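You operate a simulated robot arm through the tools that you are given. There is no shell and no other tool. Be economical: measure what you need, move in short steps, check, and stop when the job is done.

You run a simulated robot arm. Do the job below in one go: nothing can be reset, and whatever is moved stays where it is left.

JOB
Sort the three magazines into the files with their words and slide the middle file back.
Fine: it ends in line with the file close beside it; the other two files stay.

The check looks at the end state, three seconds after you hand in, the way a careful person would. Anything else that was tipped, shoved, dropped, spilled or broken makes it a failure.

ROBOT AND FRAMES
A 7-joint arm with a fingered hand on a trunk, on a base that drives. Base frame: it is fixed to the floor where the robot stands at the start and does not move with it; the origin is under the middle of the robot, x ahead of it, y to its left, z up; the surface under the hand at the start is at about z = 85. Lengths are in cm, angles in rad, forces in N, time in s.
With the tool pointing down near the work surface it reaches from about 10 to 72 cm from the robot's upright axis, wherever it stands. Its first joint turns from -1.204 to 3.002 rad. Places, roughly: inside of the magazine file [50, -30, 90]. Payload 3.4 kg.
Tool frame: the origin (TCP) lies between the finger pads and is the grasp point; the fingertips stand 3.9 cm ahead of it; z points along the fingers, y is the line along which they close. The gripper opens to 18 cm. The gripper's body begins 11.1 cm behind the TCP. The gripper is a hand of 3 fingers: y runs from the thumb to the fingers, the wrist lies at [0, 0, -26.2] in the tool frame.
Orientation is told as [roll, pitch, yaw] about the base's x, y, z axes, in that order, counted from this pose: with the fingers straight down and closing along the base's y, the tool's x points along the base's -x, its y along +y and its z along -z.

CONTROLS
- The arm moves only by the tool arm_command. Its argument "commands" is a list of rows, each an object of numbers (a shift or turn left out is 0): "dx", "dy", "dz": the shift along the tool's x, y, z in cm; "wx", "wy", "wz": the turn, a rotation vector about the tool's x, y, z in degrees. In form: [{"dx": .., "dy": .., "dz": .., "wx": .., "wy": .., "wz": ..}, ...]. A call has 1 to 12 rows; each row is the pose to reach, as a shift and turn from the pose commanded when the call began, along the tool's axes at that moment. Each row takes 0.2 s and may step no farther than 5 cm and 0.15 rad from the row before; otherwise, the whole call is refused. A pose out of reach is approached as far as the arm can. The call stops where the force on the tool passes 90 N (or 10 N more than at its start, if that is more) or the arm is blocked; 0.2 s more then pass. In this call time passes only in rows, and 0.2 s behind the last. It gives the time, the measured TCP pose, the force on the tool (base axes), the opening and the grip force at its end, in the units of the frame above (readings bear some noise), with the torque about the TCP (base axes, N m) and any sound that the robot's microphone picked up.
- Cameras (640 x 400 px; columns grow to the right, rows downward): "scene" is now at [4.78, -2.38, 194.01]; the picture's right is [-0.23, -0.97, -0.00], its down [-0.82, 0.20, -0.53] and it looks along [0.52, -0.12, -0.85] (base axes); focal length 283 px, centre (320, 200). "wrist" rides on the gripper at [6.3, -3.6, -12.8] in the tool frame; the picture's right is [0.50, 0.87, 0.00], its down [-0.75, 0.44, -0.49] and it looks along [-0.43, 0.25, 0.87] (tool axes); focal length 226 px, centre (320, 200).
- capture(camera): a new picture of that camera. No time passes.
- lift_body(by): slides the trunk up (or, below 0, down) by that many cm; the arm and the scene camera ride with it, the base frame stays. It gives what a move gives, with no picture.
- drive_base(legs): drives the robot by 1 to 6 legs, each [ahead, left, turn to the left] in cm, cm and rad, along the robot's own axes; the way and the turn of a leg run together, so that a leg with both is an arc; at most 150 cm and 3.142 rad a leg. The arm and the cameras ride along, it lands a little off, and it stops where it bumps. It gives what a move gives.
- finger_targets(finger1, finger2, thumb_bend): sets how far each is bent, from 0 (flat) to 1 (curled in); at 0.3 the hand is open as for a grip, at 0.7 the pads meet at the TCP. One left out holds its place. A second passes; each finger stops where it meets its share of the squeeze, and holds until it gets a number again. It is the only way to open and close the hand. It gives what a move gives, with no picture; readings hold the bend of each and the force on the fingers (four entries, about 0 where the hand has none), thumb and palm.
- head_to(pan, tilt): turns the head with the scene camera to pan (to the left, within 2.496 rad either way) and tilt (down, from -0.506 to 1.204), counted from straight ahead of the robot. It gives what a move gives.
- point_at(camera, pixels): for up to 12 pixels [column, row] of the newest picture of that camera ("zoom" is the newest enlarged one), the place [x, y, z] in the base frame of the surface seen there, good to about 0.2 cm. No time passes.
- enlarge(camera, box): a new picture of the part [left, top, right, bottom] of that camera's present view, enlarged. No time passes.
- sign_off(): hands the job in; it is judged then, once.

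Keep the steps short. Do not move on a guess: measure, check each grasp and each placing, and mend mistakes. In all there are 80 turns and 68 pictures (those below and enlarged ones count). Leave the gripper open and the arm clear of the work at the hand-in unless told otherwise, and finish with a single line.

The tools are called after "Emit:" by a JSON object that holds its "op" and its "data". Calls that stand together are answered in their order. arm_command: Moves the arm, as the interface text tells. Its arguments: {"type":"object","properties":{"commands":{"type":"array","items":{"type":"object","properties":{"dx":{"type":"number"},"dy":{"type":"number"},"dz":{"type":"number"},"wx":{"type":"number"},"wy":{"type":"number"},"wz":{"type":"number"}}}}},"required":["commands"]} The other tools are called the same way: lift_body (by) slides the trunk up or down; finger_targets (finger1, finger2, thumb_bend) moves the fingers one by one; drive_base (legs) drives the base; head_to (pan, tilt) turns the head that bears the scene camera; capture (camera) takes a picture; point_at (camera, pixels) gives the place of the surface under pixels of a picture; enlarge (camera, box) takes an enlarged picture of a part of a camera's view; sign_off () hands the job in.

At the start:

```text
clock: 0.0
tcp_pos: [34.77, -33.07, 142.91]
tool_rot: [0.001, 0.0, -0.001]
force: [0.0, -0.6, -0.2]
ft_torque: [-0.02, 0.03, -0.05]
finger_gap: 17.99
grip_force: 0.0
shape: jaw
bend: [0.3, 0.3, 0.3]
finger forces: [0.1, 0.0, 0.1, 0.1, 0.0, 0.1]
trunk travel left (down, up): [-42.5, 11.7]
robot x, y, heading: [-0.32, -0.02, 0.003]
head pan, tilt: [-0.236, 1.009]
```

scene: 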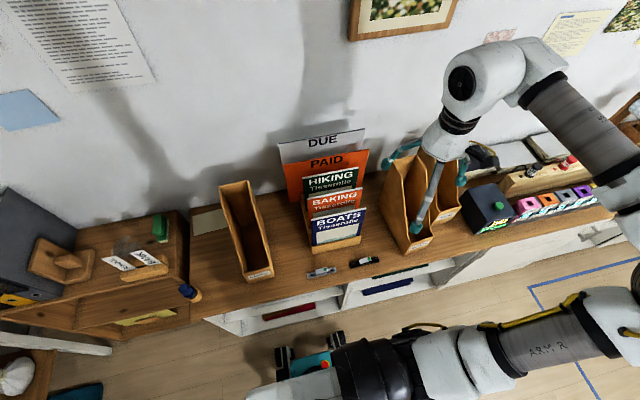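
wrist: 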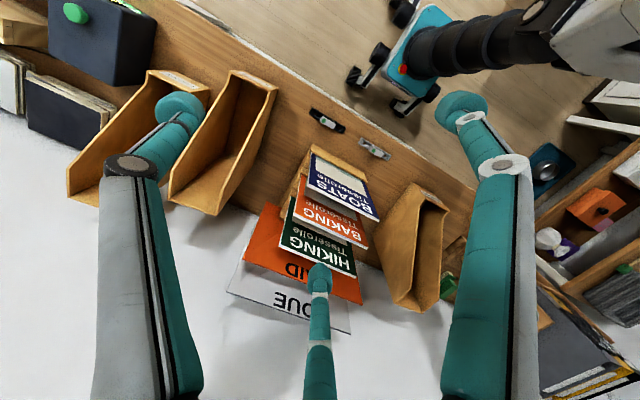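

I see three files and a rack holding five items (DUE, PAID, HIKING, BAKING, BOATS). I'll look at the file labels and the rack up close first.

Emit:
{"op": "enlarge", "data": {"camera": "scene", "box": [200, 110, 360, 290]}}

Emit:
{"op": "enlarge", "data": {"camera": "scene", "box": [350, 130, 480, 270]}}

Emit:
{"op": "point_at", "data": {"camera": "scene", "pixels": [[248, 282], [272, 275], [220, 188], [250, 182], [312, 218], [366, 207], [310, 194], [360, 188], [304, 176], [358, 168], [320, 250], [290, 240]]}}

Emit:
{"op": "point_at", "data": {"camera": "scene", "pixels": [[404, 254], [430, 243], [386, 180], [395, 152], [433, 225], [461, 208], [467, 158], [314, 244], [360, 238], [340, 237], [430, 212], [405, 232]]}}

```text
2.22 times, centred on (280, 200) of scene
```

zoom: 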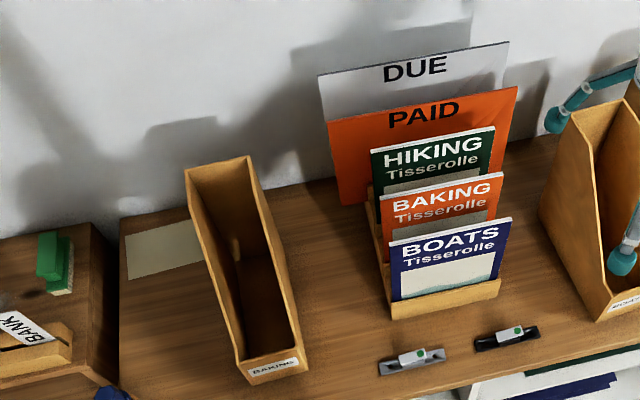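

```text
2.86 times, centred on (415, 200) of scene
```

zoom: 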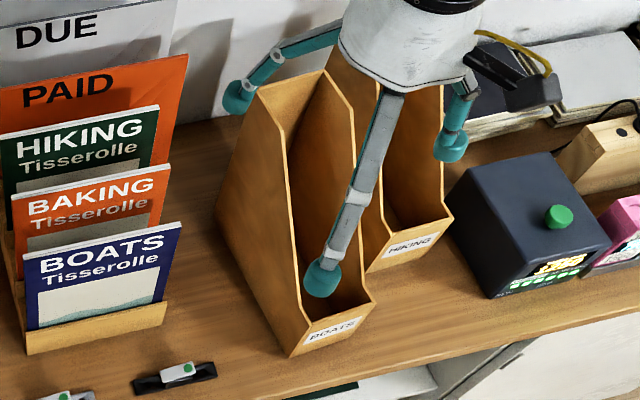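

```text
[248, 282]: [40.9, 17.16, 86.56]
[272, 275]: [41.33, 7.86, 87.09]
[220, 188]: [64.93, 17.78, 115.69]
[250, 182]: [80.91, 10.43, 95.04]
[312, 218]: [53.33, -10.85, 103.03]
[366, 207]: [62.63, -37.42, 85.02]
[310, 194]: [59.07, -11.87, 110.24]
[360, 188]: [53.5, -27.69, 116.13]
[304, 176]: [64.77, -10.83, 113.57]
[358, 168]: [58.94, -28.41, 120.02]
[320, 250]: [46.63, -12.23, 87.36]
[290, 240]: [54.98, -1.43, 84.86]
```

```text
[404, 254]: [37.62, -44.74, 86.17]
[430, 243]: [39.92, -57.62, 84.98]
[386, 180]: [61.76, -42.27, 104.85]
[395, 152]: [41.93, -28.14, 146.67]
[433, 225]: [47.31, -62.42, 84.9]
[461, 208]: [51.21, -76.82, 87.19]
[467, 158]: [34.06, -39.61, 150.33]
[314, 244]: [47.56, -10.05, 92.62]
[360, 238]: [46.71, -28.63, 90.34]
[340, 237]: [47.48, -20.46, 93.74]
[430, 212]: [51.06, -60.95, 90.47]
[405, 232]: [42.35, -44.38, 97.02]
```

Labels: BAKING file on the left, BOATS in the middle (pulled forward), HIKING on the right. I'll measure the magazine corners, file edges and finger positions in enlarged views.

Emit:
{"op": "enlarge", "data": {"camera": "scene", "box": [280, 120, 376, 260]}}

Emit:
{"op": "enlarge", "data": {"camera": "wrist", "box": [220, 130, 400, 340]}}

Emit:
{"op": "enlarge", "data": {"camera": "wrist", "box": [50, 60, 290, 220]}}

```text
2.86 times, centred on (328, 190) of scene
```

zoom: 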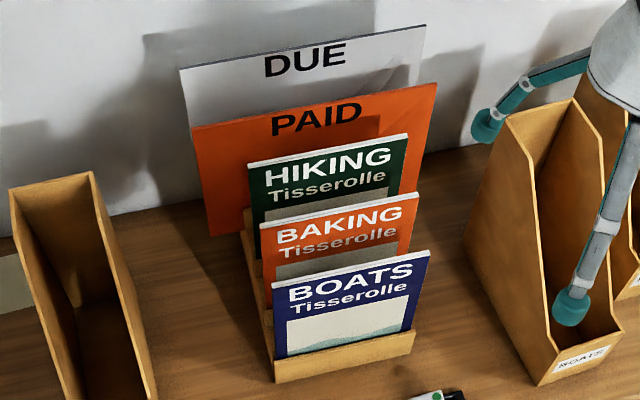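

```text
1.90 times, centred on (310, 235) of wrist
```

zoom: 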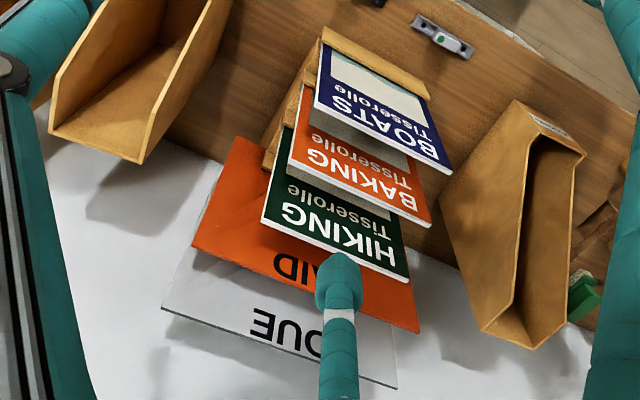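

```text
2.50 times, centred on (170, 140) of wrist
```

zoom: 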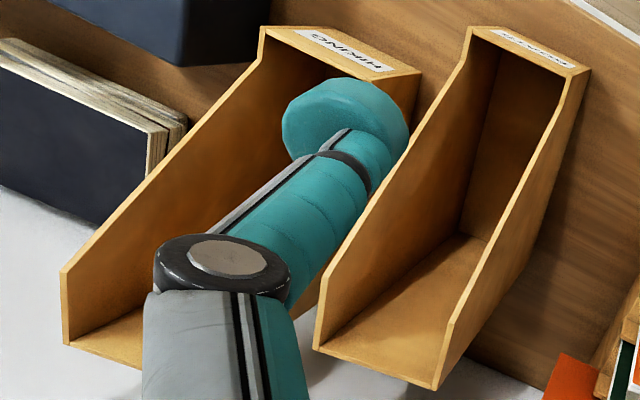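

Measuring file corners in the newest zoom and magazine corners in the wrist picture.

Emit:
{"op": "point_at", "data": {"camera": "zoom", "pixels": [[268, 32], [416, 72], [472, 31], [586, 69], [318, 347], [436, 384], [68, 340], [64, 272], [456, 62], [566, 82], [470, 250], [348, 330]]}}

Emit:
{"op": "enlarge", "data": {"camera": "wrist", "box": [220, 130, 400, 340]}}

Emit:
{"op": "point_at", "data": {"camera": "zoom", "pixels": [[315, 106], [449, 170], [290, 158], [427, 224], [264, 218], [405, 278], [194, 245], [415, 328], [322, 32], [428, 96], [270, 165], [300, 95]]}}

Emit:
{"op": "point_at", "data": {"camera": "zoom", "pixels": [[516, 104], [582, 154], [440, 200], [482, 328], [532, 346], [545, 170], [525, 260], [340, 165], [330, 60], [385, 90], [320, 130], [360, 150]]}}

```text
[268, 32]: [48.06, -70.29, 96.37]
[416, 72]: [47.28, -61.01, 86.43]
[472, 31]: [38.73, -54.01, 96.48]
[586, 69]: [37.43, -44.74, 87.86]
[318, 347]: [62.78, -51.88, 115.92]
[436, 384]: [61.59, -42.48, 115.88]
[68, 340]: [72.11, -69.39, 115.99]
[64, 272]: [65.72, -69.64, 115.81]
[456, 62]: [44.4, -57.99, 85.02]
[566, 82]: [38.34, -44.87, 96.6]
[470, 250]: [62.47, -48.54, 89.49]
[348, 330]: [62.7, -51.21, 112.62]
```

```text
1.90 times, centred on (310, 235) of wrist
```

zoom: 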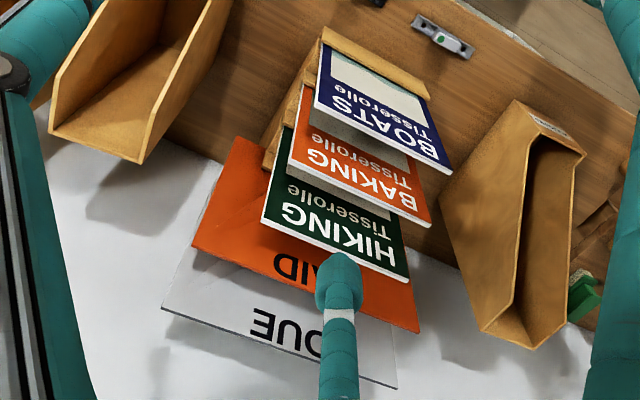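

```text
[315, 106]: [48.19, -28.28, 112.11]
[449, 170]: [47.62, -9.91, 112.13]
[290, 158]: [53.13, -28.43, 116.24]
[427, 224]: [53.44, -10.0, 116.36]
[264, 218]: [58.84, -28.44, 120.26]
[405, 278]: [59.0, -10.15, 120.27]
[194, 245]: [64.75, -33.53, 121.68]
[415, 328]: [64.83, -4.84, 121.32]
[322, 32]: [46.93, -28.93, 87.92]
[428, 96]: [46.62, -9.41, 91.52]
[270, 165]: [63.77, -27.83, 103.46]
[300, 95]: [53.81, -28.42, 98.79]
```

```text
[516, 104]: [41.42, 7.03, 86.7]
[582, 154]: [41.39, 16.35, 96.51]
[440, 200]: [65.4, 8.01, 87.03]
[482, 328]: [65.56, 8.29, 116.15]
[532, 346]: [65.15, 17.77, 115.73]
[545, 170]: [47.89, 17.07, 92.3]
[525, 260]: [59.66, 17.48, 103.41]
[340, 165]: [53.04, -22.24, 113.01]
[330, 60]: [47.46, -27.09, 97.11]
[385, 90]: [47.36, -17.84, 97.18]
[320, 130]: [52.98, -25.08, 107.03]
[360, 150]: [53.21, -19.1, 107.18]
```

Measurements: magazines are 18.5 wide, tops at x 47.9/53.3/59.0 and z 112/116/120. The HIKING file is about 9 cm farther back than BOATS. Next I'll half close the hand to learn its shape, and look down around the base for driving room.

Emit:
{"op": "finger_targets", "data": {"finger1": 0.55, "finger2": 0.55, "thumb_bend": 0.55}}

Emit:
{"op": "capture", "data": {"camera": "wrist"}}

Emit:
{"op": "enlarge", "data": {"camera": "scene", "box": [350, 60, 510, 270]}}

Emit:
{"op": "head_to", "data": {"pan": -0.6, "tilt": 1.2}}

Emit:
{"op": "capture", "data": {"camera": "scene"}}

```text
clock: 1.0
tcp_pos: [34.73, -32.59, 142.96]
tool_rot: [-0.002, 0.001, -0.001]
force: [-0.1, -0.5, -0.8]
ft_torque: [-0.03, 0.04, 0.01]
finger_gap: 5.34
grip_force: 0.1
shape: fingers
bend: [0.55, 0.55, 0.55]
finger forces: [0.0, 0.1, 0.0, 0.0, 0.0, 0.0]
trunk travel left (down, up): [-42.5, 11.7]
robot x, y, heading: [0.11, -0.15, 0.001]
head pan, tilt: [-0.236, 1.009]
```

```text
59 pictures are left
```

wrist: 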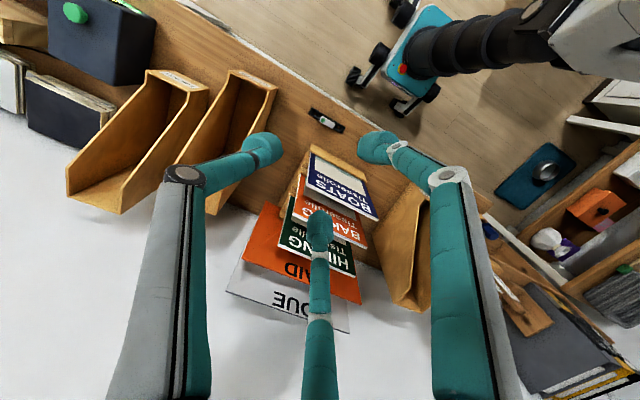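

```text
1.90 times, centred on (430, 165) of scene
```

zoom: 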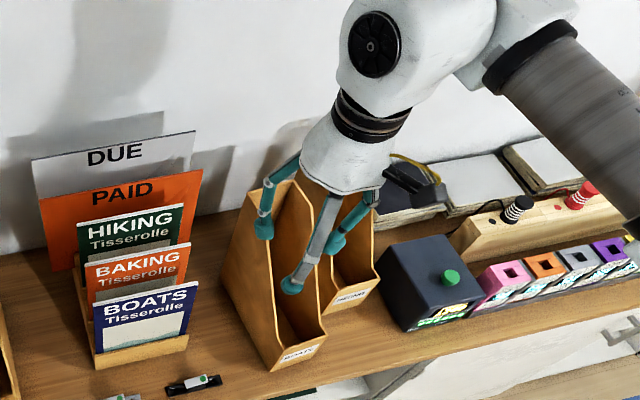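

```text
clock: 1.8
tcp_pos: [34.75, -32.58, 142.91]
tool_rot: [-0.003, -0.002, -0.002]
force: [-0.5, 0.4, 0.7]
ft_torque: [0.04, -0.05, 0.01]
finger_gap: 5.36
grip_force: 0.0
shape: fingers
bend: [0.55, 0.55, 0.55]
finger forces: [0.0, 0.0, 0.0, 0.0, 0.0, 0.0]
trunk travel left (down, up): [-42.5, 11.7]
robot x, y, heading: [0.14, 0.1, -0.001]
head pan, tilt: [-0.6, 1.201]
```

```text
57 pictures are left
```

scene: 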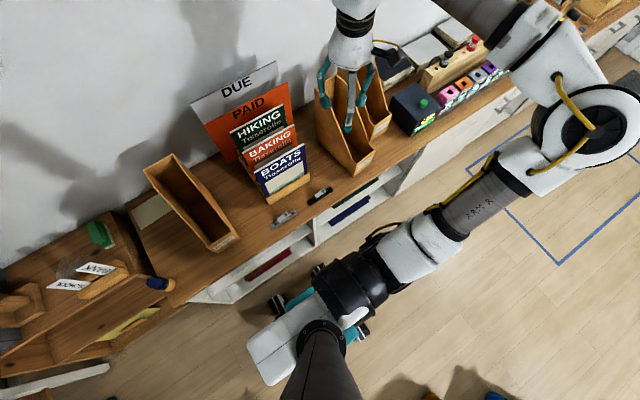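

That arm is the robot's own. Measuring finger joints and tips (wrist picture), and the base and cabinet front (scene picture).

Emit:
{"op": "point_at", "data": {"camera": "wrist", "pixels": [[185, 173], [264, 140], [448, 177], [374, 145], [320, 226], [319, 255], [319, 318], [200, 250], [450, 250], [215, 175], [425, 165], [317, 375]]}}

Emit:
{"op": "point_at", "data": {"camera": "scene", "pixels": [[278, 306], [318, 270], [362, 330], [255, 345], [300, 358], [240, 298], [370, 200], [230, 270], [470, 190], [420, 250], [330, 280], [335, 375]]}}

```text
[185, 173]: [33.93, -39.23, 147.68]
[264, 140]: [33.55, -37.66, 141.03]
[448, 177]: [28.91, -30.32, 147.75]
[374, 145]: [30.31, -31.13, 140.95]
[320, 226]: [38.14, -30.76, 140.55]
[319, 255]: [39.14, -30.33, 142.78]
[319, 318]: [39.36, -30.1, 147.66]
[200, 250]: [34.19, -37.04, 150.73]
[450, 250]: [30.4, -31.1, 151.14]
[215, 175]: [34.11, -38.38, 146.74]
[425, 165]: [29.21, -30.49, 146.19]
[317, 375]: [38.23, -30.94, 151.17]
```

```text
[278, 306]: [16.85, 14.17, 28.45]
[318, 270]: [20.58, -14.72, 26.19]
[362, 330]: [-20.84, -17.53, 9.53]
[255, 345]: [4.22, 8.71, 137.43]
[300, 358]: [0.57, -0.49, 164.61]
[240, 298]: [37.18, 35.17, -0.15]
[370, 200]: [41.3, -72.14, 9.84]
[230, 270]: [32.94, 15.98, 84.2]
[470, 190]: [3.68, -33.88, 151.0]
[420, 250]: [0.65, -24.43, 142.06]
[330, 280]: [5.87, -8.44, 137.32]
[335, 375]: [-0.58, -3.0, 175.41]
```

Closing the hand fully in free air to measure its outer size when gripping.

Emit:
{"op": "finger_targets", "data": {"finger1": 0.69, "finger2": 0.69, "thumb_bend": 0.69}}

Emit:
{"op": "capture", "data": {"camera": "wrist"}}

Emit:
{"op": "enlarge", "data": {"camera": "scene", "box": [300, 20, 400, 140]}}

```text
clock: 2.8
tcp_pos: [34.78, -32.52, 143.09]
tool_rot: [-0.002, 0.001, 0.0]
force: [0.1, 0.2, -0.6]
ft_torque: [-0.01, 0.02, -0.01]
finger_gap: 0.01
grip_force: 0.0
shape: fingers
bend: [0.69, 0.69, 0.69]
finger forces: [0.0, 0.1, 0.0, 0.0, 0.0, 0.1]
trunk travel left (down, up): [-42.5, 11.7]
robot x, y, heading: [-0.12, -0.2, 0.002]
head pan, tilt: [-0.6, 1.201]
```

```text
56 pictures are left
```

wrist: 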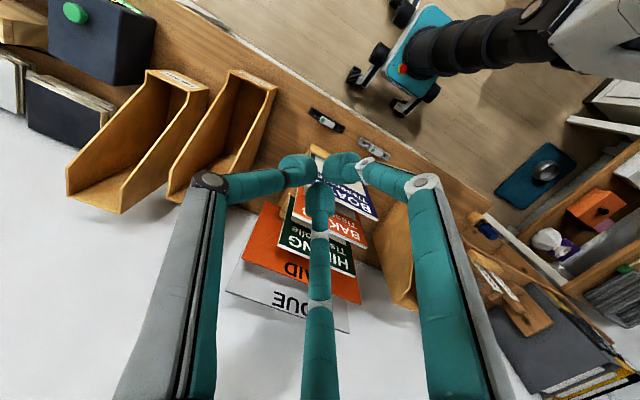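

```text
3.33 times, centred on (350, 80) of scene
```

zoom: 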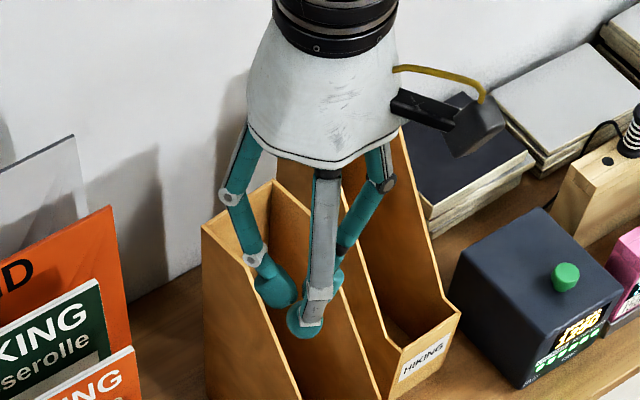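

Emit:
{"op": "point_at", "data": {"camera": "wrist", "pixels": [[207, 181], [260, 182], [296, 158], [425, 183], [394, 180], [345, 156], [320, 195], [320, 236], [319, 300]]}}

Emit:
{"op": "point_at", "data": {"camera": "zoom", "pixels": [[228, 195], [250, 252], [278, 292], [320, 300], [300, 325], [325, 200], [386, 186], [344, 250], [250, 135], [375, 160], [326, 280], [335, 290]]}}

```text
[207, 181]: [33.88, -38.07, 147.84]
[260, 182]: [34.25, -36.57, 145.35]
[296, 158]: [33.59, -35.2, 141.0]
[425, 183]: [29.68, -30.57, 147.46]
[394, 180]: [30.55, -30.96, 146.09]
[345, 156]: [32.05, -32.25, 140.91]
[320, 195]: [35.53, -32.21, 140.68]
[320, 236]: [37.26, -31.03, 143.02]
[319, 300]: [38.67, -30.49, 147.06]
```

```text
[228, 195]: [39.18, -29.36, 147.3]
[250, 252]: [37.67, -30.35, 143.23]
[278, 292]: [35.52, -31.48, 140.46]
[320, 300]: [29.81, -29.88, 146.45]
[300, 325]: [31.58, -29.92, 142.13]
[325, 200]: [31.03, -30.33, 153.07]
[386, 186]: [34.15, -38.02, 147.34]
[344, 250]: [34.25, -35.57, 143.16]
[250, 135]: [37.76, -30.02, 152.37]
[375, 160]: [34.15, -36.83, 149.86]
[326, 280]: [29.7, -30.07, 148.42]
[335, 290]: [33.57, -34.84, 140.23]
```

Hand shape is clear: three fingers at 120°, closed outer radius about 5.5 at the knuckles and 2.5 at the tips. The base needs to be where all the files are in reach, so I drive about 28 cm right and 4 cm ahead with the hand high.

Emit:
{"op": "drive_base", "data": {"legs": [[0, -28, 0], [4, 0, 0]]}}

Emit:
{"op": "head_to", "data": {"pan": 0.0, "tilt": 1.0}}

Emit:
{"op": "capture", "data": {"camera": "scene"}}

```text
clock: 5.3
tcp_pos: [38.38, -62.98, 142.53]
tool_rot: [0.016, -0.004, 0.0]
force: [-0.3, -1.5, -0.3]
ft_torque: [0.11, 0.0, -0.01]
finger_gap: 0.0
grip_force: 0.0
shape: fingers
bend: [0.69, 0.69, 0.69]
finger forces: [0.0, 0.0, 0.0, 0.0, 0.0, 0.0]
trunk travel left (down, up): [-42.5, 11.7]
robot x, y, heading: [3.78, -28.37, 0.007]
head pan, tilt: [-0.6, 1.201]
```

```text
clock: 6.3
tcp_pos: [38.74, -62.06, 142.88]
tool_rot: [0.008, -0.002, -0.002]
force: [0.4, 0.6, 0.0]
ft_torque: [0.01, -0.01, 0.01]
finger_gap: 0.01
grip_force: 0.1
shape: fingers
bend: [0.69, 0.69, 0.69]
finger forces: [0.0, 0.0, 0.0, 0.0, 0.0, 0.1]
trunk travel left (down, up): [-42.5, 11.7]
robot x, y, heading: [3.87, -28.44, -0.0]
head pan, tilt: [0.0, 1.0]
```

```text
54 pictures are left
```

scene: 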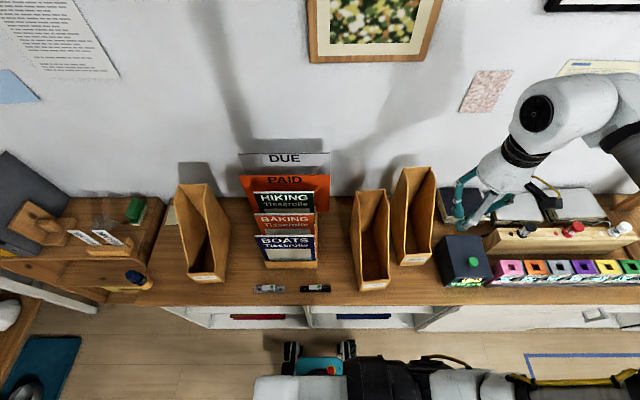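

Clear view now. I'll zoom in on the BOATS and HIKING files (columns 345–440, rows 155–300) to get exact corners.

Emit:
{"op": "enlarge", "data": {"camera": "scene", "box": [330, 155, 490, 300]}}

```text
2.76 times, centred on (410, 228) of scene
```

zoom: 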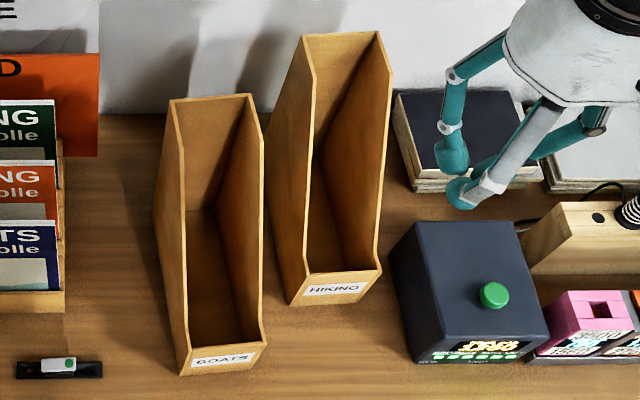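

Emit:
{"op": "point_at", "data": {"camera": "zoom", "pixels": [[190, 352], [258, 346], [192, 368], [254, 357], [310, 282], [373, 274], [300, 300], [364, 294], [171, 99], [249, 96], [304, 36], [378, 33]]}}

Emit:
{"op": "point_at", "data": {"camera": "zoom", "pixels": [[181, 150], [262, 150], [312, 78], [390, 75], [225, 290], [222, 345], [222, 350], [340, 220], [340, 275], [215, 150], [345, 90], [200, 230]]}}

```text
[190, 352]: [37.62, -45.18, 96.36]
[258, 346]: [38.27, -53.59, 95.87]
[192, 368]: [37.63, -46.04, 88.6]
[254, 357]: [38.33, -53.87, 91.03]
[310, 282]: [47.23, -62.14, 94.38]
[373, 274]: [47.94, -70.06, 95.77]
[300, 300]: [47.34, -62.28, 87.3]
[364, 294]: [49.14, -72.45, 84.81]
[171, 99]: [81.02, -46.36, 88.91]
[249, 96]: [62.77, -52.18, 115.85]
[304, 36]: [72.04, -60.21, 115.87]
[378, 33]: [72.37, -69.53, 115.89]
```

```text
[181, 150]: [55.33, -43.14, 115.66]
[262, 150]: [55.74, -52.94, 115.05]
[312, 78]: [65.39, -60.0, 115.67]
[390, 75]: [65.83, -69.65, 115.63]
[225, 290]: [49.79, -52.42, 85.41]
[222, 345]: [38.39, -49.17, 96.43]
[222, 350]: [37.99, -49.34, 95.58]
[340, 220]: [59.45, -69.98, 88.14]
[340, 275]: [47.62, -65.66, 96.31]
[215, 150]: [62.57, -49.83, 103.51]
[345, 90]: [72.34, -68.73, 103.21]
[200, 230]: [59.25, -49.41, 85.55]
```

BOATS front is at about (37.95, -49.4) and HIKING front at (47.5, -65.7). Both are yawed about 4.5°, so BOATS has to slide about 8.4 cm along its own axis. First I turn the hand in place, high up, to yaw -86°, so that the two fingers face the file.

Emit:
{"op": "arm_command", "data": {"commands": [{"wz": 7.8}, {"wz": 15.6}, {"wz": 23.4}, {"wz": 31.2}, {"wz": 39}, {"wz": 46.9}, {"wz": 54.7}, {"wz": 62.5}, {"wz": 70.3}, {"wz": 78.2}, {"wz": 86}]}}

```text
clock: 8.7
tcp_pos: [39.01, -67.24, 143.04]
tool_rot: [0.003, 0.018, -1.486]
force: [-0.2, -0.3, -0.2]
ft_torque: [0.01, 0.0, 0.04]
finger_gap: 0.03
grip_force: 0.1
shape: fingers
bend: [0.69, 0.69, 0.69]
finger forces: [0.0, 0.1, 0.0, 0.0, 0.0, 0.1]
out of reach, approached as far as the arm can: row 10, 11
trunk travel left (down, up): [-42.5, 11.7]
robot x, y, heading: [4.33, -28.65, 0.005]
head pan, tilt: [0.0, 1.0]
```

Reached yaw -85°. Next I move at this height to a spot in front of the BOATS file, near (33, -49.6).

Emit:
{"op": "arm_command", "data": {"commands": [{"dx": 4.5, "dy": -1.1}, {"dx": 9, "dy": -2.2}, {"dx": 13.5, "dy": -3.4}, {"dx": 18, "dy": -4.5}]}}

```text
clock: 9.7
tcp_pos: [37.85, -68.49, 143.24]
tool_rot: [0.002, 0.014, -1.501]
force: [0.4, 0.3, -0.4]
ft_torque: [0.02, 0.04, -0.02]
finger_gap: 0.03
grip_force: 0.2
shape: fingers
bend: [0.69, 0.69, 0.69]
finger forces: [0.0, 0.0, 0.0, 0.0, 0.0, 0.0]
out of reach, approached as far as the arm can: row 1, 2, 3, 4
trunk travel left (down, up): [-42.5, 11.7]
robot x, y, heading: [4.04, -28.62, -0.001]
head pan, tilt: [0.0, 1.0]
```

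The arm is at a joint limit there. I'll undo part of the turn and move back towards the middle in the same sweep.

Emit:
{"op": "arm_command", "data": {"commands": [{"wz": -8}, {"wz": -16, "dx": 2}, {"wz": -24, "dx": 5}, {"wz": -32, "dx": 8}, {"wz": -40, "dx": 11}, {"wz": -45, "dx": 14}, {"wz": -45, "dx": 17.5}]}}

```text
clock: 11.3
tcp_pos: [36.52, -49.61, 142.99]
tool_rot: [0.0, -0.001, -0.717]
force: [-0.4, 0.4, -0.3]
ft_torque: [-0.03, -0.01, 0.01]
finger_gap: 0.0
grip_force: 0.0
shape: fingers
bend: [0.69, 0.69, 0.69]
finger forces: [0.1, 0.0, 0.1, 0.0, 0.0, 0.1]
trunk travel left (down, up): [-42.5, 11.7]
robot x, y, heading: [3.93, -28.38, 0.005]
head pan, tilt: [0.0, 1.0]
```

Moving freely again at (36.5, -49.6). I'll retry the turn towards yaw -86° here.

Emit:
{"op": "arm_command", "data": {"commands": [{"wz": 8}, {"wz": 16}, {"wz": 24}, {"wz": 32}, {"wz": 40}, {"wz": 45}]}}

```text
clock: 12.7
tcp_pos: [37.19, -64.55, 142.44]
tool_rot: [0.004, 0.032, -1.45]
force: [0.0, 0.2, 0.5]
ft_torque: [-0.09, -0.05, 0.02]
finger_gap: 0.0
grip_force: 0.0
shape: fingers
bend: [0.69, 0.69, 0.69]
finger forces: [0.0, 0.0, 0.0, 0.0, 0.1, 0.0]
out of reach, approached as far as the arm can: row 3, 4, 5, 6
trunk travel left (down, up): [-42.5, 11.7]
robot x, y, heading: [3.59, -28.51, 0.004]
head pan, tilt: [0.0, 1.0]
```

The last wrist joint limits the yaw to about -30° from the arm's azimuth. Yaw +34° also puts a pair of fingertips (thumb and finger 1) facing the file, so I turn the other way.

Emit:
{"op": "arm_command", "data": {"commands": [{"wz": -8.4}, {"wz": -16.8, "dx": 2, "dy": -0.3}, {"wz": -25.2, "dx": 4.5, "dy": -0.7}, {"wz": -33.6, "dx": 7.5, "dy": -1.2}, {"wz": -42, "dx": 10.5, "dy": -1.7}, {"wz": -50.4, "dx": 13, "dy": -2.1}, {"wz": -58.8, "dx": 15.3, "dy": -2.4}, {"wz": -67.2, "dx": 15.3, "dy": -2.4}, {"wz": -75.6, "dx": 15.3, "dy": -2.4}, {"wz": -84, "dx": 15.3, "dy": -2.4}, {"wz": -92.4, "dx": 15.3, "dy": -2.4}, {"wz": -100.8, "dx": 15.3, "dy": -2.4}]}}

```text
clock: 15.3
tcp_pos: [33.07, -49.71, 142.64]
tool_rot: [0.034, -0.011, 0.312]
force: [-0.6, 0.6, 0.0]
ft_torque: [-0.03, -0.01, -0.01]
finger_gap: 0.03
grip_force: 0.0
shape: fingers
bend: [0.69, 0.69, 0.69]
finger forces: [0.0, 0.0, 0.0, 0.1, 0.1, 0.0]
trunk travel left (down, up): [-42.5, 11.7]
robot x, y, heading: [4.22, -28.22, 0.008]
head pan, tilt: [0.0, 1.0]
```

At (33, -49.7). I finish the turn to 34° and lower in front of the file to TCP z of about 98.

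Emit:
{"op": "arm_command", "data": {"commands": [{"wz": -8, "dz": 3}, {"wz": -16, "dz": 7}, {"wz": -16, "dz": 11.5}, {"wz": -16, "dz": 16}, {"wz": -16, "dz": 20.5}, {"wz": -16, "dz": 25}, {"wz": -16, "dz": 29.5}, {"wz": -16, "dz": 34}, {"wz": -16, "dz": 38.5}, {"wz": -16, "dz": 43}, {"wz": -16, "dz": 45}]}}

Emit:
{"op": "capture", "data": {"camera": "scene"}}

```text
clock: 17.7
tcp_pos: [33.24, -48.29, 97.82]
tool_rot: [0.028, -0.02, 0.59]
force: [0.1, 0.0, 0.4]
ft_torque: [0.01, 0.01, -0.03]
finger_gap: 0.0
grip_force: 0.0
shape: fingers
bend: [0.69, 0.69, 0.69]
finger forces: [0.0, 0.1, 0.1, 0.0, 0.0, 0.1]
trunk travel left (down, up): [-42.5, 11.7]
robot x, y, heading: [4.32, -28.59, -0.002]
head pan, tilt: [0.0, 1.0]
```

```text
52 pictures are left
```

scene: 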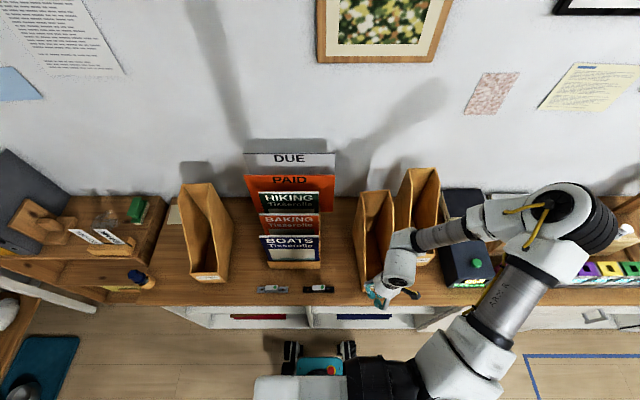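

The hand is in front of the file with no force. I align y to the file axis and approach until it touches.

Emit:
{"op": "arm_command", "data": {"commands": [{"dx": 0.78, "dy": -1.16}, {"dx": -0.09, "dy": -1.65}, {"dx": -0.96, "dy": -2.14}]}}

Emit:
{"op": "enlarge", "data": {"camera": "scene", "box": [340, 160, 480, 310]}}

```text
clock: 18.5
tcp_pos: [34.99, -49.44, 97.56]
tool_rot: [0.027, -0.017, 0.589]
force: [0.4, -0.5, -0.1]
ft_torque: [0.01, 0.01, -0.01]
finger_gap: 0.02
grip_force: 0.1
shape: fingers
bend: [0.69, 0.69, 0.69]
finger forces: [0.0, 0.1, 0.0, 0.1, 0.0, 0.0]
trunk travel left (down, up): [-42.5, 11.7]
robot x, y, heading: [4.2, -28.36, 0.005]
head pan, tilt: [0.0, 1.0]
```

```text
2.67 times, centred on (410, 235) of scene
```

zoom: 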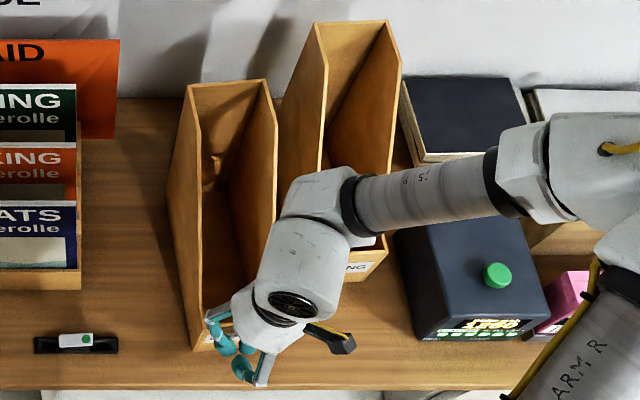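

Checking the forearm's height over the HIKING file before pushing: sample the top surface at several pixels.

Emit:
{"op": "point_at", "data": {"camera": "zoom", "pixels": [[400, 185], [400, 205], [400, 230], [460, 175], [460, 215], [335, 215], [310, 180], [540, 170], [270, 280], [360, 185], [230, 335], [212, 325]]}}

```text
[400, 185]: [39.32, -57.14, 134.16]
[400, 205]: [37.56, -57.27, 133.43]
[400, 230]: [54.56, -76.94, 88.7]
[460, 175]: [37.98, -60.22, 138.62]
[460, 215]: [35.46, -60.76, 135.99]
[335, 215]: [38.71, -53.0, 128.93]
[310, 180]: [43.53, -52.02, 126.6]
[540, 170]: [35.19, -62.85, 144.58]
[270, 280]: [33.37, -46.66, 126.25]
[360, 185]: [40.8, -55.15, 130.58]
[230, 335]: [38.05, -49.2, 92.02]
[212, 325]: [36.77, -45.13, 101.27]
```

The forearm's underside is at about 127, well over the 116 walls. I continue forward in small steps until I feel contact.

Emit:
{"op": "arm_command", "data": {"commands": [{"dx": -0.435, "dy": -0.246}, {"dx": -0.87, "dy": -0.492}, {"dx": -1.305, "dy": -0.738}, {"dx": -1.74, "dy": -0.984}]}}

Emit:
{"op": "enlarge", "data": {"camera": "scene", "box": [350, 170, 450, 310]}}

```text
clock: 19.5
tcp_pos: [37.03, -49.33, 97.52]
tool_rot: [0.028, -0.019, 0.59]
force: [-1.6, -0.5, 1.9]
ft_torque: [0.07, -0.02, 0.09]
finger_gap: 0.04
grip_force: 2.1
shape: fingers
bend: [0.69, 0.7, 0.69]
finger forces: [0.0, 3.9, 0.1, 0.1, 0.0, 0.0]
trunk travel left (down, up): [-42.5, 11.7]
robot x, y, heading: [3.9, -28.7, -0.003]
head pan, tilt: [0.0, 1.0]
```

```text
2.86 times, centred on (400, 240) of scene
```

zoom: 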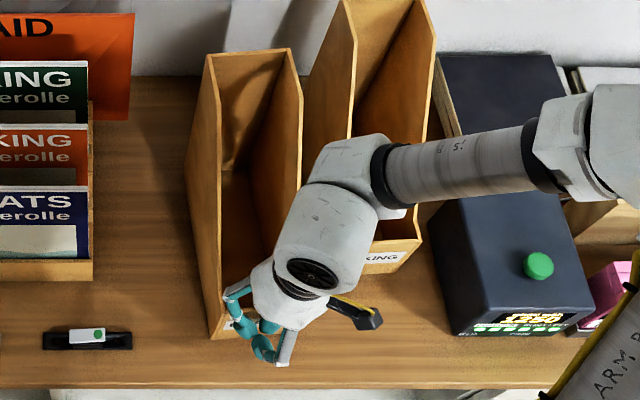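

Contact: about -1.6 N, with finger 2 registering. I check the file's top edges to see how much it has moved or turned.

Emit:
{"op": "point_at", "data": {"camera": "zoom", "pixels": [[216, 100], [302, 100], [209, 58], [289, 52], [212, 335], [218, 280], [345, 45], [430, 40], [230, 110], [270, 120], [222, 332], [298, 150]]}}

```text
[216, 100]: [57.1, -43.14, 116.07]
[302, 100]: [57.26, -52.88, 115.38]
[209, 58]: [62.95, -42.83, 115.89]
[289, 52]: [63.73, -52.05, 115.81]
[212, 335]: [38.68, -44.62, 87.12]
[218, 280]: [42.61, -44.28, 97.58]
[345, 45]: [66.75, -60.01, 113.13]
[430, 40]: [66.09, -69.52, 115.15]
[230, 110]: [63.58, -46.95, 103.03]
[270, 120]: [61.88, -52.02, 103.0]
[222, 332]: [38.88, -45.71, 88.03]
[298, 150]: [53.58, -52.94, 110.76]
```

The file has moved about 1.0 cm, straight, and about 7.4 cm remain. I push 5.5 cm more in small steps, then re-measure.

Emit:
{"op": "arm_command", "data": {"commands": [{"dx": -0.696, "dy": -0.394}, {"dx": -1.392, "dy": -0.787}, {"dx": -2.088, "dy": -1.18}, {"dx": -2.784, "dy": -1.574}, {"dx": -3.48, "dy": -1.968}, {"dx": -4.176, "dy": -2.362}, {"dx": -4.785, "dy": -2.706}]}}

Emit:
{"op": "enlarge", "data": {"camera": "scene", "box": [350, 150, 450, 300]}}

```text
clock: 21.1
tcp_pos: [42.57, -48.81, 97.77]
tool_rot: [0.027, -0.018, 0.591]
force: [-1.6, 0.7, 0.6]
ft_torque: [-0.02, 0.0, 0.02]
finger_gap: 0.0
grip_force: 1.2
shape: fingers
bend: [0.69, 0.7, 0.69]
finger forces: [0.0, 1.7, 0.0, 0.0, 0.1, 0.1]
trunk travel left (down, up): [-42.5, 11.7]
robot x, y, heading: [3.74, -28.35, 0.001]
head pan, tilt: [0.0, 1.0]
```

```text
2.67 times, centred on (400, 225) of scene
```

zoom: 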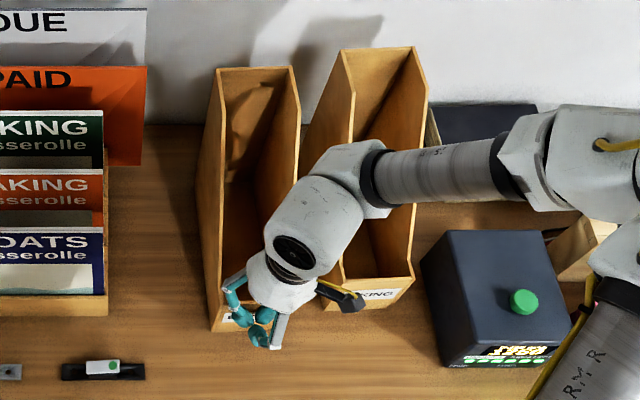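

Emit:
{"op": "point_at", "data": {"camera": "zoom", "pixels": [[220, 71], [289, 68], [343, 50], [411, 48], [226, 110], [298, 108], [351, 90], [425, 88], [213, 330], [222, 328], [337, 308], [410, 280]]}}

```text
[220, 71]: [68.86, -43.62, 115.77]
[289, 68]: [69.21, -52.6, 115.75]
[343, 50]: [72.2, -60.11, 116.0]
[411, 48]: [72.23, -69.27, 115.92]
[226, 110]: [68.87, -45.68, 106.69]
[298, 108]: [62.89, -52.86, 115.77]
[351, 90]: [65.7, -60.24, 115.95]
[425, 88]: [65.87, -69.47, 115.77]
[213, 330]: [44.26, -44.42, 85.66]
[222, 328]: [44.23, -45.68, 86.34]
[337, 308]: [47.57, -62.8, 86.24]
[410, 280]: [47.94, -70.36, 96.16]
```

The file is straight, with its back edge at x≈69.0 against HIKING's 72.2. Allowing for the shared ~2° yaw, it needs 2.6 cm more.

Emit:
{"op": "arm_command", "data": {"commands": [{"dx": -0.6, "dy": -0.34}, {"dx": -1.2, "dy": -0.68}, {"dx": -1.8, "dy": -1.02}, {"dx": -2.26, "dy": -1.28}]}}

Emit:
{"op": "arm_command", "data": {"commands": [{"dx": 2, "dy": 1.13}, {"dx": 5, "dy": 2.83}]}}

Emit:
{"op": "enlarge", "data": {"camera": "scene", "box": [350, 150, 450, 300]}}

```text
clock: 22.1
tcp_pos: [45.14, -48.7, 97.59]
tool_rot: [0.028, -0.018, 0.59]
force: [-2.8, -0.3, 1.7]
ft_torque: [0.04, -0.02, 0.03]
finger_gap: 0.0
grip_force: 1.5
shape: fingers
bend: [0.69, 0.7, 0.7]
finger forces: [0.0, 2.0, 0.0, 0.0, 1.3, 0.0]
trunk travel left (down, up): [-42.5, 11.7]
robot x, y, heading: [3.86, -28.28, 0.004]
head pan, tilt: [0.0, 1.0]
```

```text
clock: 22.7
tcp_pos: [39.3, -49.09, 97.72]
tool_rot: [0.028, -0.02, 0.591]
force: [-0.2, -0.7, 0.2]
ft_torque: [-0.01, -0.01, -0.01]
finger_gap: 0.0
grip_force: 0.0
shape: fingers
bend: [0.69, 0.69, 0.69]
finger forces: [0.0, 0.0, 0.1, 0.0, 0.0, 0.0]
trunk travel left (down, up): [-42.5, 11.7]
robot x, y, heading: [4.0, -28.47, 0.002]
head pan, tilt: [0.0, 1.0]
```

```text
2.67 times, centred on (400, 225) of scene
```

zoom: 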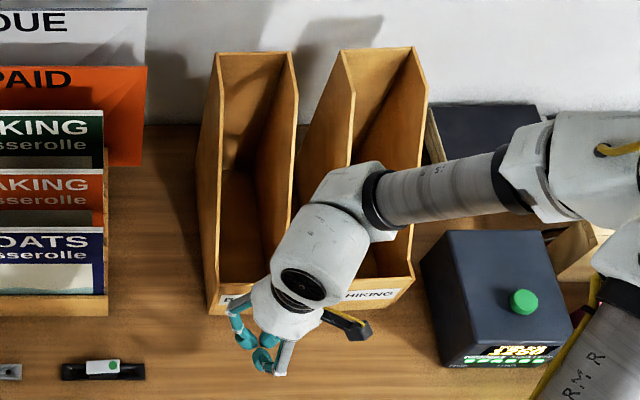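

The push is done and the hand is clear. I raise the hand straight up to z of about 138 and then measure the files unobstructed.

Emit:
{"op": "arm_command", "data": {"commands": [{"dz": -4}, {"dz": -8.5}, {"dz": -13}, {"dz": -17.5}, {"dz": -22}, {"dz": -26.5}, {"dz": -31}, {"dz": -35.5}, {"dz": -40}]}}

Emit:
{"op": "arm_command", "data": {"commands": [{"wz": -8.4}, {"wz": -16.8}, {"wz": -25.2}, {"wz": -33.6}, {"wz": -42}, {"wz": -50.4}, {"wz": -58.8}, {"wz": -67.2}, {"wz": -75.6}, {"wz": -84}, {"wz": -92.4}, {"wz": -100.8}]}}

Emit:
{"op": "arm_command", "data": {"commands": [{"wz": -8.4}, {"wz": -16.8}, {"wz": -25.2}, {"wz": -33.6}, {"wz": -42}, {"wz": -50.4}]}}

```text
clock: 24.7
tcp_pos: [39.34, -50.51, 137.67]
tool_rot: [0.028, -0.02, 0.589]
force: [-1.9, -0.2, 0.1]
ft_torque: [-0.04, -0.03, 0.02]
finger_gap: 0.0
grip_force: 0.2
shape: fingers
bend: [0.69, 0.69, 0.69]
finger forces: [0.0, 0.0, 0.1, 0.1, 0.0, 0.0]
trunk travel left (down, up): [-42.5, 11.7]
robot x, y, heading: [3.85, -28.49, 0.004]
head pan, tilt: [0.0, 1.0]
```

```text
clock: 27.3
tcp_pos: [39.35, -50.49, 137.61]
tool_rot: [-0.022, -0.023, 2.351]
force: [-1.1, 0.3, 0.0]
ft_torque: [0.0, -0.03, -0.03]
finger_gap: 0.02
grip_force: 0.0
shape: fingers
bend: [0.69, 0.69, 0.69]
finger forces: [0.0, 0.1, 0.0, 0.0, 0.1, 0.0]
trunk travel left (down, up): [-42.5, 11.7]
robot x, y, heading: [3.83, -28.36, -0.004]
head pan, tilt: [0.0, 1.0]
```

```text
clock: 28.7
tcp_pos: [39.3, -50.53, 137.53]
tool_rot: [-0.034, 0.001, -3.053]
force: [0.0, -0.4, -0.1]
ft_torque: [0.0, 0.0, 0.04]
finger_gap: 0.01
grip_force: 0.1
shape: fingers
bend: [0.69, 0.69, 0.69]
finger forces: [0.0, 0.0, 0.1, 0.0, 0.0, 0.0]
trunk travel left (down, up): [-42.5, 11.7]
robot x, y, heading: [3.83, -28.35, -0.001]
head pan, tilt: [0.0, 1.0]
```

Yaw is now 185° and moves freely. I go on towards 270° while crossing to the magazine rack's front at (40, -19), at height 137, and remove the 2° tilt.

Emit:
{"op": "arm_command", "data": {"commands": [{"wz": -8.4, "dy": -3.1, "dx": 0.35}, {"wz": -16.8, "dy": -6.3, "dx": 0.7}, {"wz": -25.2, "dy": -9.4, "dx": 1.05}, {"wz": -33.6, "dy": -12.5, "dx": 1.4}, {"wz": -42, "dy": -15.6, "dx": 1.75}, {"wz": -50.4, "dy": -18.8, "dx": 2.1}, {"wz": -58.8, "dy": -21.9, "dx": 2.4}, {"wz": -67.2, "dy": -25, "dx": 2.8}, {"wz": -75.6, "dy": -28.2, "dx": 3.15}, {"wz": -84, "dy": -31.3, "dx": 3.5}]}}

Emit:
{"op": "capture", "data": {"camera": "scene"}}

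```text
clock: 30.9
tcp_pos: [38.37, -34.48, 145.79]
tool_rot: [-0.001, 0.032, -1.586]
force: [0.2, 0.1, 0.3]
ft_torque: [-0.01, -0.03, -0.01]
finger_gap: 0.01
grip_force: 0.1
shape: fingers
bend: [0.69, 0.69, 0.69]
finger forces: [0.1, 0.1, 0.1, 0.0, 0.0, 0.0]
out of reach, approached as far as the arm can: row 6, 7, 8, 9, 10
trunk travel left (down, up): [-42.5, 11.7]
robot x, y, heading: [4.13, -28.22, 0.006]
head pan, tilt: [0.0, 1.0]
```

```text
47 pictures are left
```

scene: 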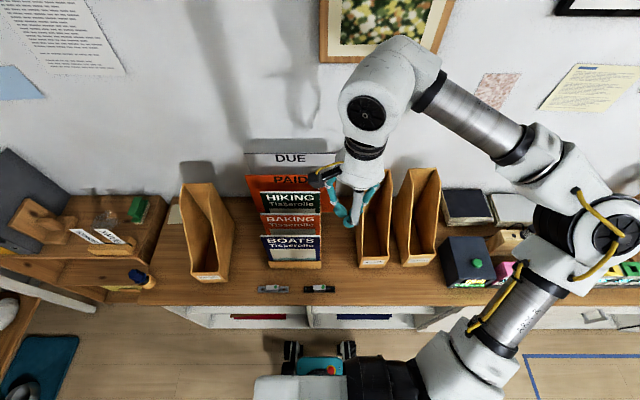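

Yaw 270° is reached, but y stopped at -34.5. I try sliding left and lower from here.

Emit:
{"op": "arm_command", "data": {"commands": [{"dx": 2, "dz": 3}, {"dx": 5, "dz": 6}, {"dx": 8, "dz": 9}, {"dx": 12, "dz": 11}, {"dx": 15, "dz": 12}]}}

```text
clock: 32.1
tcp_pos: [38.0, -31.94, 135.58]
tool_rot: [0.002, 0.038, -1.59]
force: [0.6, -1.3, 0.1]
ft_torque: [-0.02, 0.01, 0.03]
finger_gap: 0.01
grip_force: 0.0
shape: fingers
bend: [0.69, 0.69, 0.69]
finger forces: [0.1, 0.1, 0.0, 0.0, 0.0, 0.1]
out of reach, approached as far as the arm can: row 1, 2, 3, 4, 5
trunk travel left (down, up): [-42.5, 11.7]
robot x, y, heading: [4.03, -28.22, 0.004]
head pan, tilt: [0.0, 1.0]
```

Perhaps it's the combination of yaw and position. I'll turn back to about 200° while moving left to see what the limit is.

Emit:
{"op": "arm_command", "data": {"commands": [{"wz": 8.4}, {"wz": 16.8}, {"wz": 25.2}, {"wz": 33.6}, {"wz": 42}, {"wz": 50.4}, {"wz": 58.8, "dx": 3}, {"wz": 67.2, "dx": 6}, {"wz": 70, "dx": 10}, {"wz": 70, "dx": 13}]}}

```text
clock: 34.3
tcp_pos: [39.46, -31.66, 133.67]
tool_rot: [-0.033, 0.013, -2.811]
force: [-0.1, 0.0, 0.1]
ft_torque: [0.0, 0.03, 0.0]
finger_gap: 0.01
grip_force: 0.0
shape: fingers
bend: [0.69, 0.69, 0.69]
finger forces: [0.1, 0.1, 0.0, 0.0, 0.1, 0.0]
out of reach, approached as far as the arm can: row 7, 8, 9, 10
trunk travel left (down, up): [-42.5, 11.7]
robot x, y, heading: [4.06, -28.72, -0.003]
head pan, tilt: [0.0, 1.0]
```

Still stopped at y≈-31.7, and this close in the elbow is strongly folded. I try farther out: +8 in x first, then left, at the same height.

Emit:
{"op": "arm_command", "data": {"commands": [{"dx": 3.8, "dy": 1.3, "dz": -1}, {"dx": 7.6, "dy": 2.6, "dz": -3}, {"dx": 8.6, "dy": -0.3, "dz": -3}, {"dx": 9.6, "dy": -3.1, "dz": -3}, {"dx": 10.5, "dy": -6, "dz": -3}, {"dx": 11.5, "dy": -8.8, "dz": -3}]}}

Emit:
{"op": "capture", "data": {"camera": "scene"}}

```text
clock: 35.7
tcp_pos: [45.0, -33.52, 135.44]
tool_rot: [-0.035, 0.012, -2.813]
force: [-0.1, -0.7, 0.7]
ft_torque: [0.0, 0.02, 0.0]
finger_gap: 0.02
grip_force: 0.1
shape: fingers
bend: [0.69, 0.69, 0.69]
finger forces: [0.1, 0.1, 0.0, 0.1, 0.0, 0.0]
out of reach, approached as far as the arm can: row 1, 2, 3, 4, 5, 6
trunk travel left (down, up): [-42.5, 11.7]
robot x, y, heading: [3.78, -28.34, -0.002]
head pan, tilt: [0.0, 1.0]
```

```text
46 pictures are left
```

scene: 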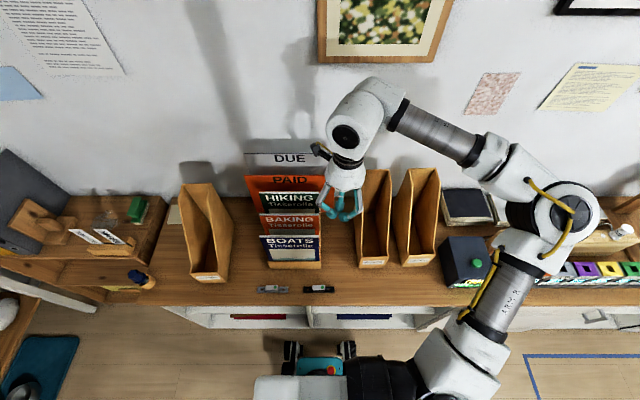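

The limit is the arm's azimuth: at this height it can't swing left past about -6° from the robot's heading. So the robot should stand with each target slightly to its right. I check floor room to the left before driving that way.

Emit:
{"op": "point_at", "data": {"camera": "scene", "pixels": [[75, 340], [40, 385], [95, 308], [60, 278], [150, 288], [20, 345], [60, 398], [130, 310], [145, 270], [10, 310], [290, 345], [350, 345]]}}

```text
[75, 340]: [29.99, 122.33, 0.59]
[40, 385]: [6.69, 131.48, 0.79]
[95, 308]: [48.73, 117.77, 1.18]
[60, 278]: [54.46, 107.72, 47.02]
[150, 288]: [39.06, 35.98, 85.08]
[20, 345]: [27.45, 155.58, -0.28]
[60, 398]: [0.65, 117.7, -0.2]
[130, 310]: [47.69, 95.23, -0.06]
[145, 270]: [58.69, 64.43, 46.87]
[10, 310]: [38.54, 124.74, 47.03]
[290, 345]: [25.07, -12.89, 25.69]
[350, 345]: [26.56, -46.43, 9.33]
```

The floor is free to the left as far as y≈115. I drive 16 cm left and turn 0.15 rad left, with the hand held high.

Emit:
{"op": "drive_base", "data": {"legs": [[0, 16, 0], [0, 0, 0.15]]}}

Emit:
{"op": "arm_command", "data": {"commands": [{"wz": -8.4}, {"wz": -16.8}, {"wz": -25.2}, {"wz": -33.6}, {"wz": -42}, {"wz": -50.4}, {"wz": -58.8}, {"wz": -67.2}, {"wz": -75.6}, {"wz": -79}]}}

```text
clock: 37.7
tcp_pos: [45.81, -14.75, 135.23]
tool_rot: [-0.051, 0.018, -2.674]
force: [1.4, 0.1, 0.7]
ft_torque: [0.08, 0.08, 0.01]
finger_gap: 0.0
grip_force: 0.0
shape: fingers
bend: [0.69, 0.69, 0.69]
finger forces: [0.0, 0.0, 0.1, 0.0, 0.1, 0.1]
trunk travel left (down, up): [-42.5, 11.7]
robot x, y, heading: [3.66, -12.82, 0.142]
head pan, tilt: [0.0, 1.0]
```

```text
clock: 39.9
tcp_pos: [45.15, -11.48, 135.58]
tool_rot: [0.008, 0.039, -1.297]
force: [-0.1, 0.6, 0.0]
ft_torque: [-0.02, 0.03, -0.03]
finger_gap: 0.0
grip_force: 0.0
shape: fingers
bend: [0.69, 0.69, 0.69]
finger forces: [0.0, 0.0, 0.1, 0.0, 0.1, 0.1]
trunk travel left (down, up): [-42.5, 11.7]
robot x, y, heading: [3.95, -12.42, 0.146]
head pan, tilt: [0.0, 1.0]
```

The turn works here. I set the fingers (back side) to 0.52 and the thumb to 0.42, then centre over the BOATS magazine at (47.7, -19.2), squaring yaw to 270° and removing the tilt.

Emit:
{"op": "finger_targets", "data": {"finger1": 0.52, "finger2": 0.52, "thumb_bend": 0.42}}

Emit:
{"op": "arm_command", "data": {"commands": [{"wz": 8, "wy": -1, "dx": -4, "dy": 0.2}, {"wz": 15.7, "wy": -2.1, "dx": -8.1, "dy": 0.4, "dz": 3}, {"wz": 15.7, "wy": -2.1, "dx": -8.1, "dy": 0.4, "dz": 7}]}}

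Emit:
{"op": "capture", "data": {"camera": "wrist"}}

Emit:
{"op": "capture", "data": {"camera": "scene"}}

```text
clock: 41.1
tcp_pos: [45.0, -12.65, 135.42]
tool_rot: [0.009, 0.037, -1.286]
force: [0.8, -0.9, -0.8]
ft_torque: [0.06, -0.01, 0.0]
finger_gap: 8.53
grip_force: 0.1
shape: fingers
bend: [0.52, 0.52, 0.42]
finger forces: [0.0, 0.0, 0.0, 0.0, 0.0, 0.0]
trunk travel left (down, up): [-42.5, 11.7]
robot x, y, heading: [3.89, -12.67, 0.144]
head pan, tilt: [0.0, 1.0]
stopped: the arm was blocked; the commanded pose is now the measured one
```

```text
refused: row 2 steps farther than a row can; nothing moved
```

```text
45 pictures are left
```

wrist: 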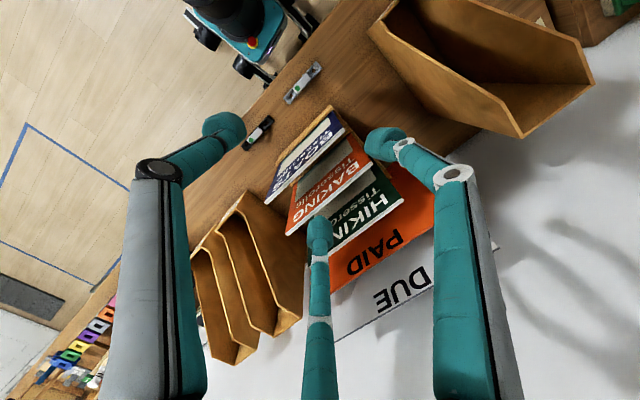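

```text
44 pictures are left
```

scene: 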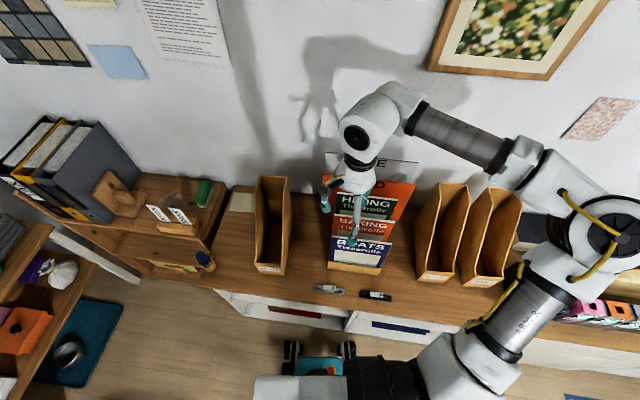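

The shift was refused for its step size; I resend it in smaller rows.

Emit:
{"op": "arm_command", "data": {"commands": [{"wz": 5.5, "wy": -0.7, "dx": -2.3, "dy": 0.25, "dz": 2}, {"wz": 11, "wy": -1.4, "dx": -4.7, "dy": 0.5, "dz": 4}, {"wz": 16.3, "wy": -2.1, "dx": -7, "dy": 0.75, "dz": 7}]}}

Emit:
{"op": "capture", "data": {"camera": "wrist"}}

```text
clock: 41.9
tcp_pos: [47.47, -17.97, 128.04]
tool_rot: [0.005, -0.004, -1.572]
force: [0.0, 0.5, -0.8]
ft_torque: [-0.03, -0.01, 0.0]
finger_gap: 8.49
grip_force: 0.0
shape: fingers
bend: [0.52, 0.52, 0.42]
finger forces: [0.0, 0.1, 0.1, 0.0, 0.0, 0.0]
trunk travel left (down, up): [-42.5, 11.7]
robot x, y, heading: [4.15, -12.28, 0.145]
head pan, tilt: [0.0, 1.0]
```

```text
43 pictures are left
```

wrist: 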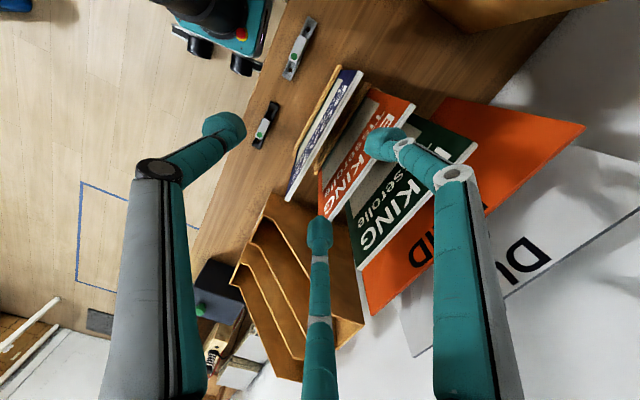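

Square at yaw -90°. I check the fingertips against the magazine edges: BOATS corners (288,196) and (357,73), BAKING (330,215), fingertips (225,130), (320,230) and (383,145).

Emit:
{"op": "point_at", "data": {"camera": "wrist", "pixels": [[289, 195], [357, 74], [322, 134], [329, 214], [411, 106], [372, 160], [225, 128], [320, 228], [383, 143], [320, 245], [380, 155], [300, 160]]}}

```text
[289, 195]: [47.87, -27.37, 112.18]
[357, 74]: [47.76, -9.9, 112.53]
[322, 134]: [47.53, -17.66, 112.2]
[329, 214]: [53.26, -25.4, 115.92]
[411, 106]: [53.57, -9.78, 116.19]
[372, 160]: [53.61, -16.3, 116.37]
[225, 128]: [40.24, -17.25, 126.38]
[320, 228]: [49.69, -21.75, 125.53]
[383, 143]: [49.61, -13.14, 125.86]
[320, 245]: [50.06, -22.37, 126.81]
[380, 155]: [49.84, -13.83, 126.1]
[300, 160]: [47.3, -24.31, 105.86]
```

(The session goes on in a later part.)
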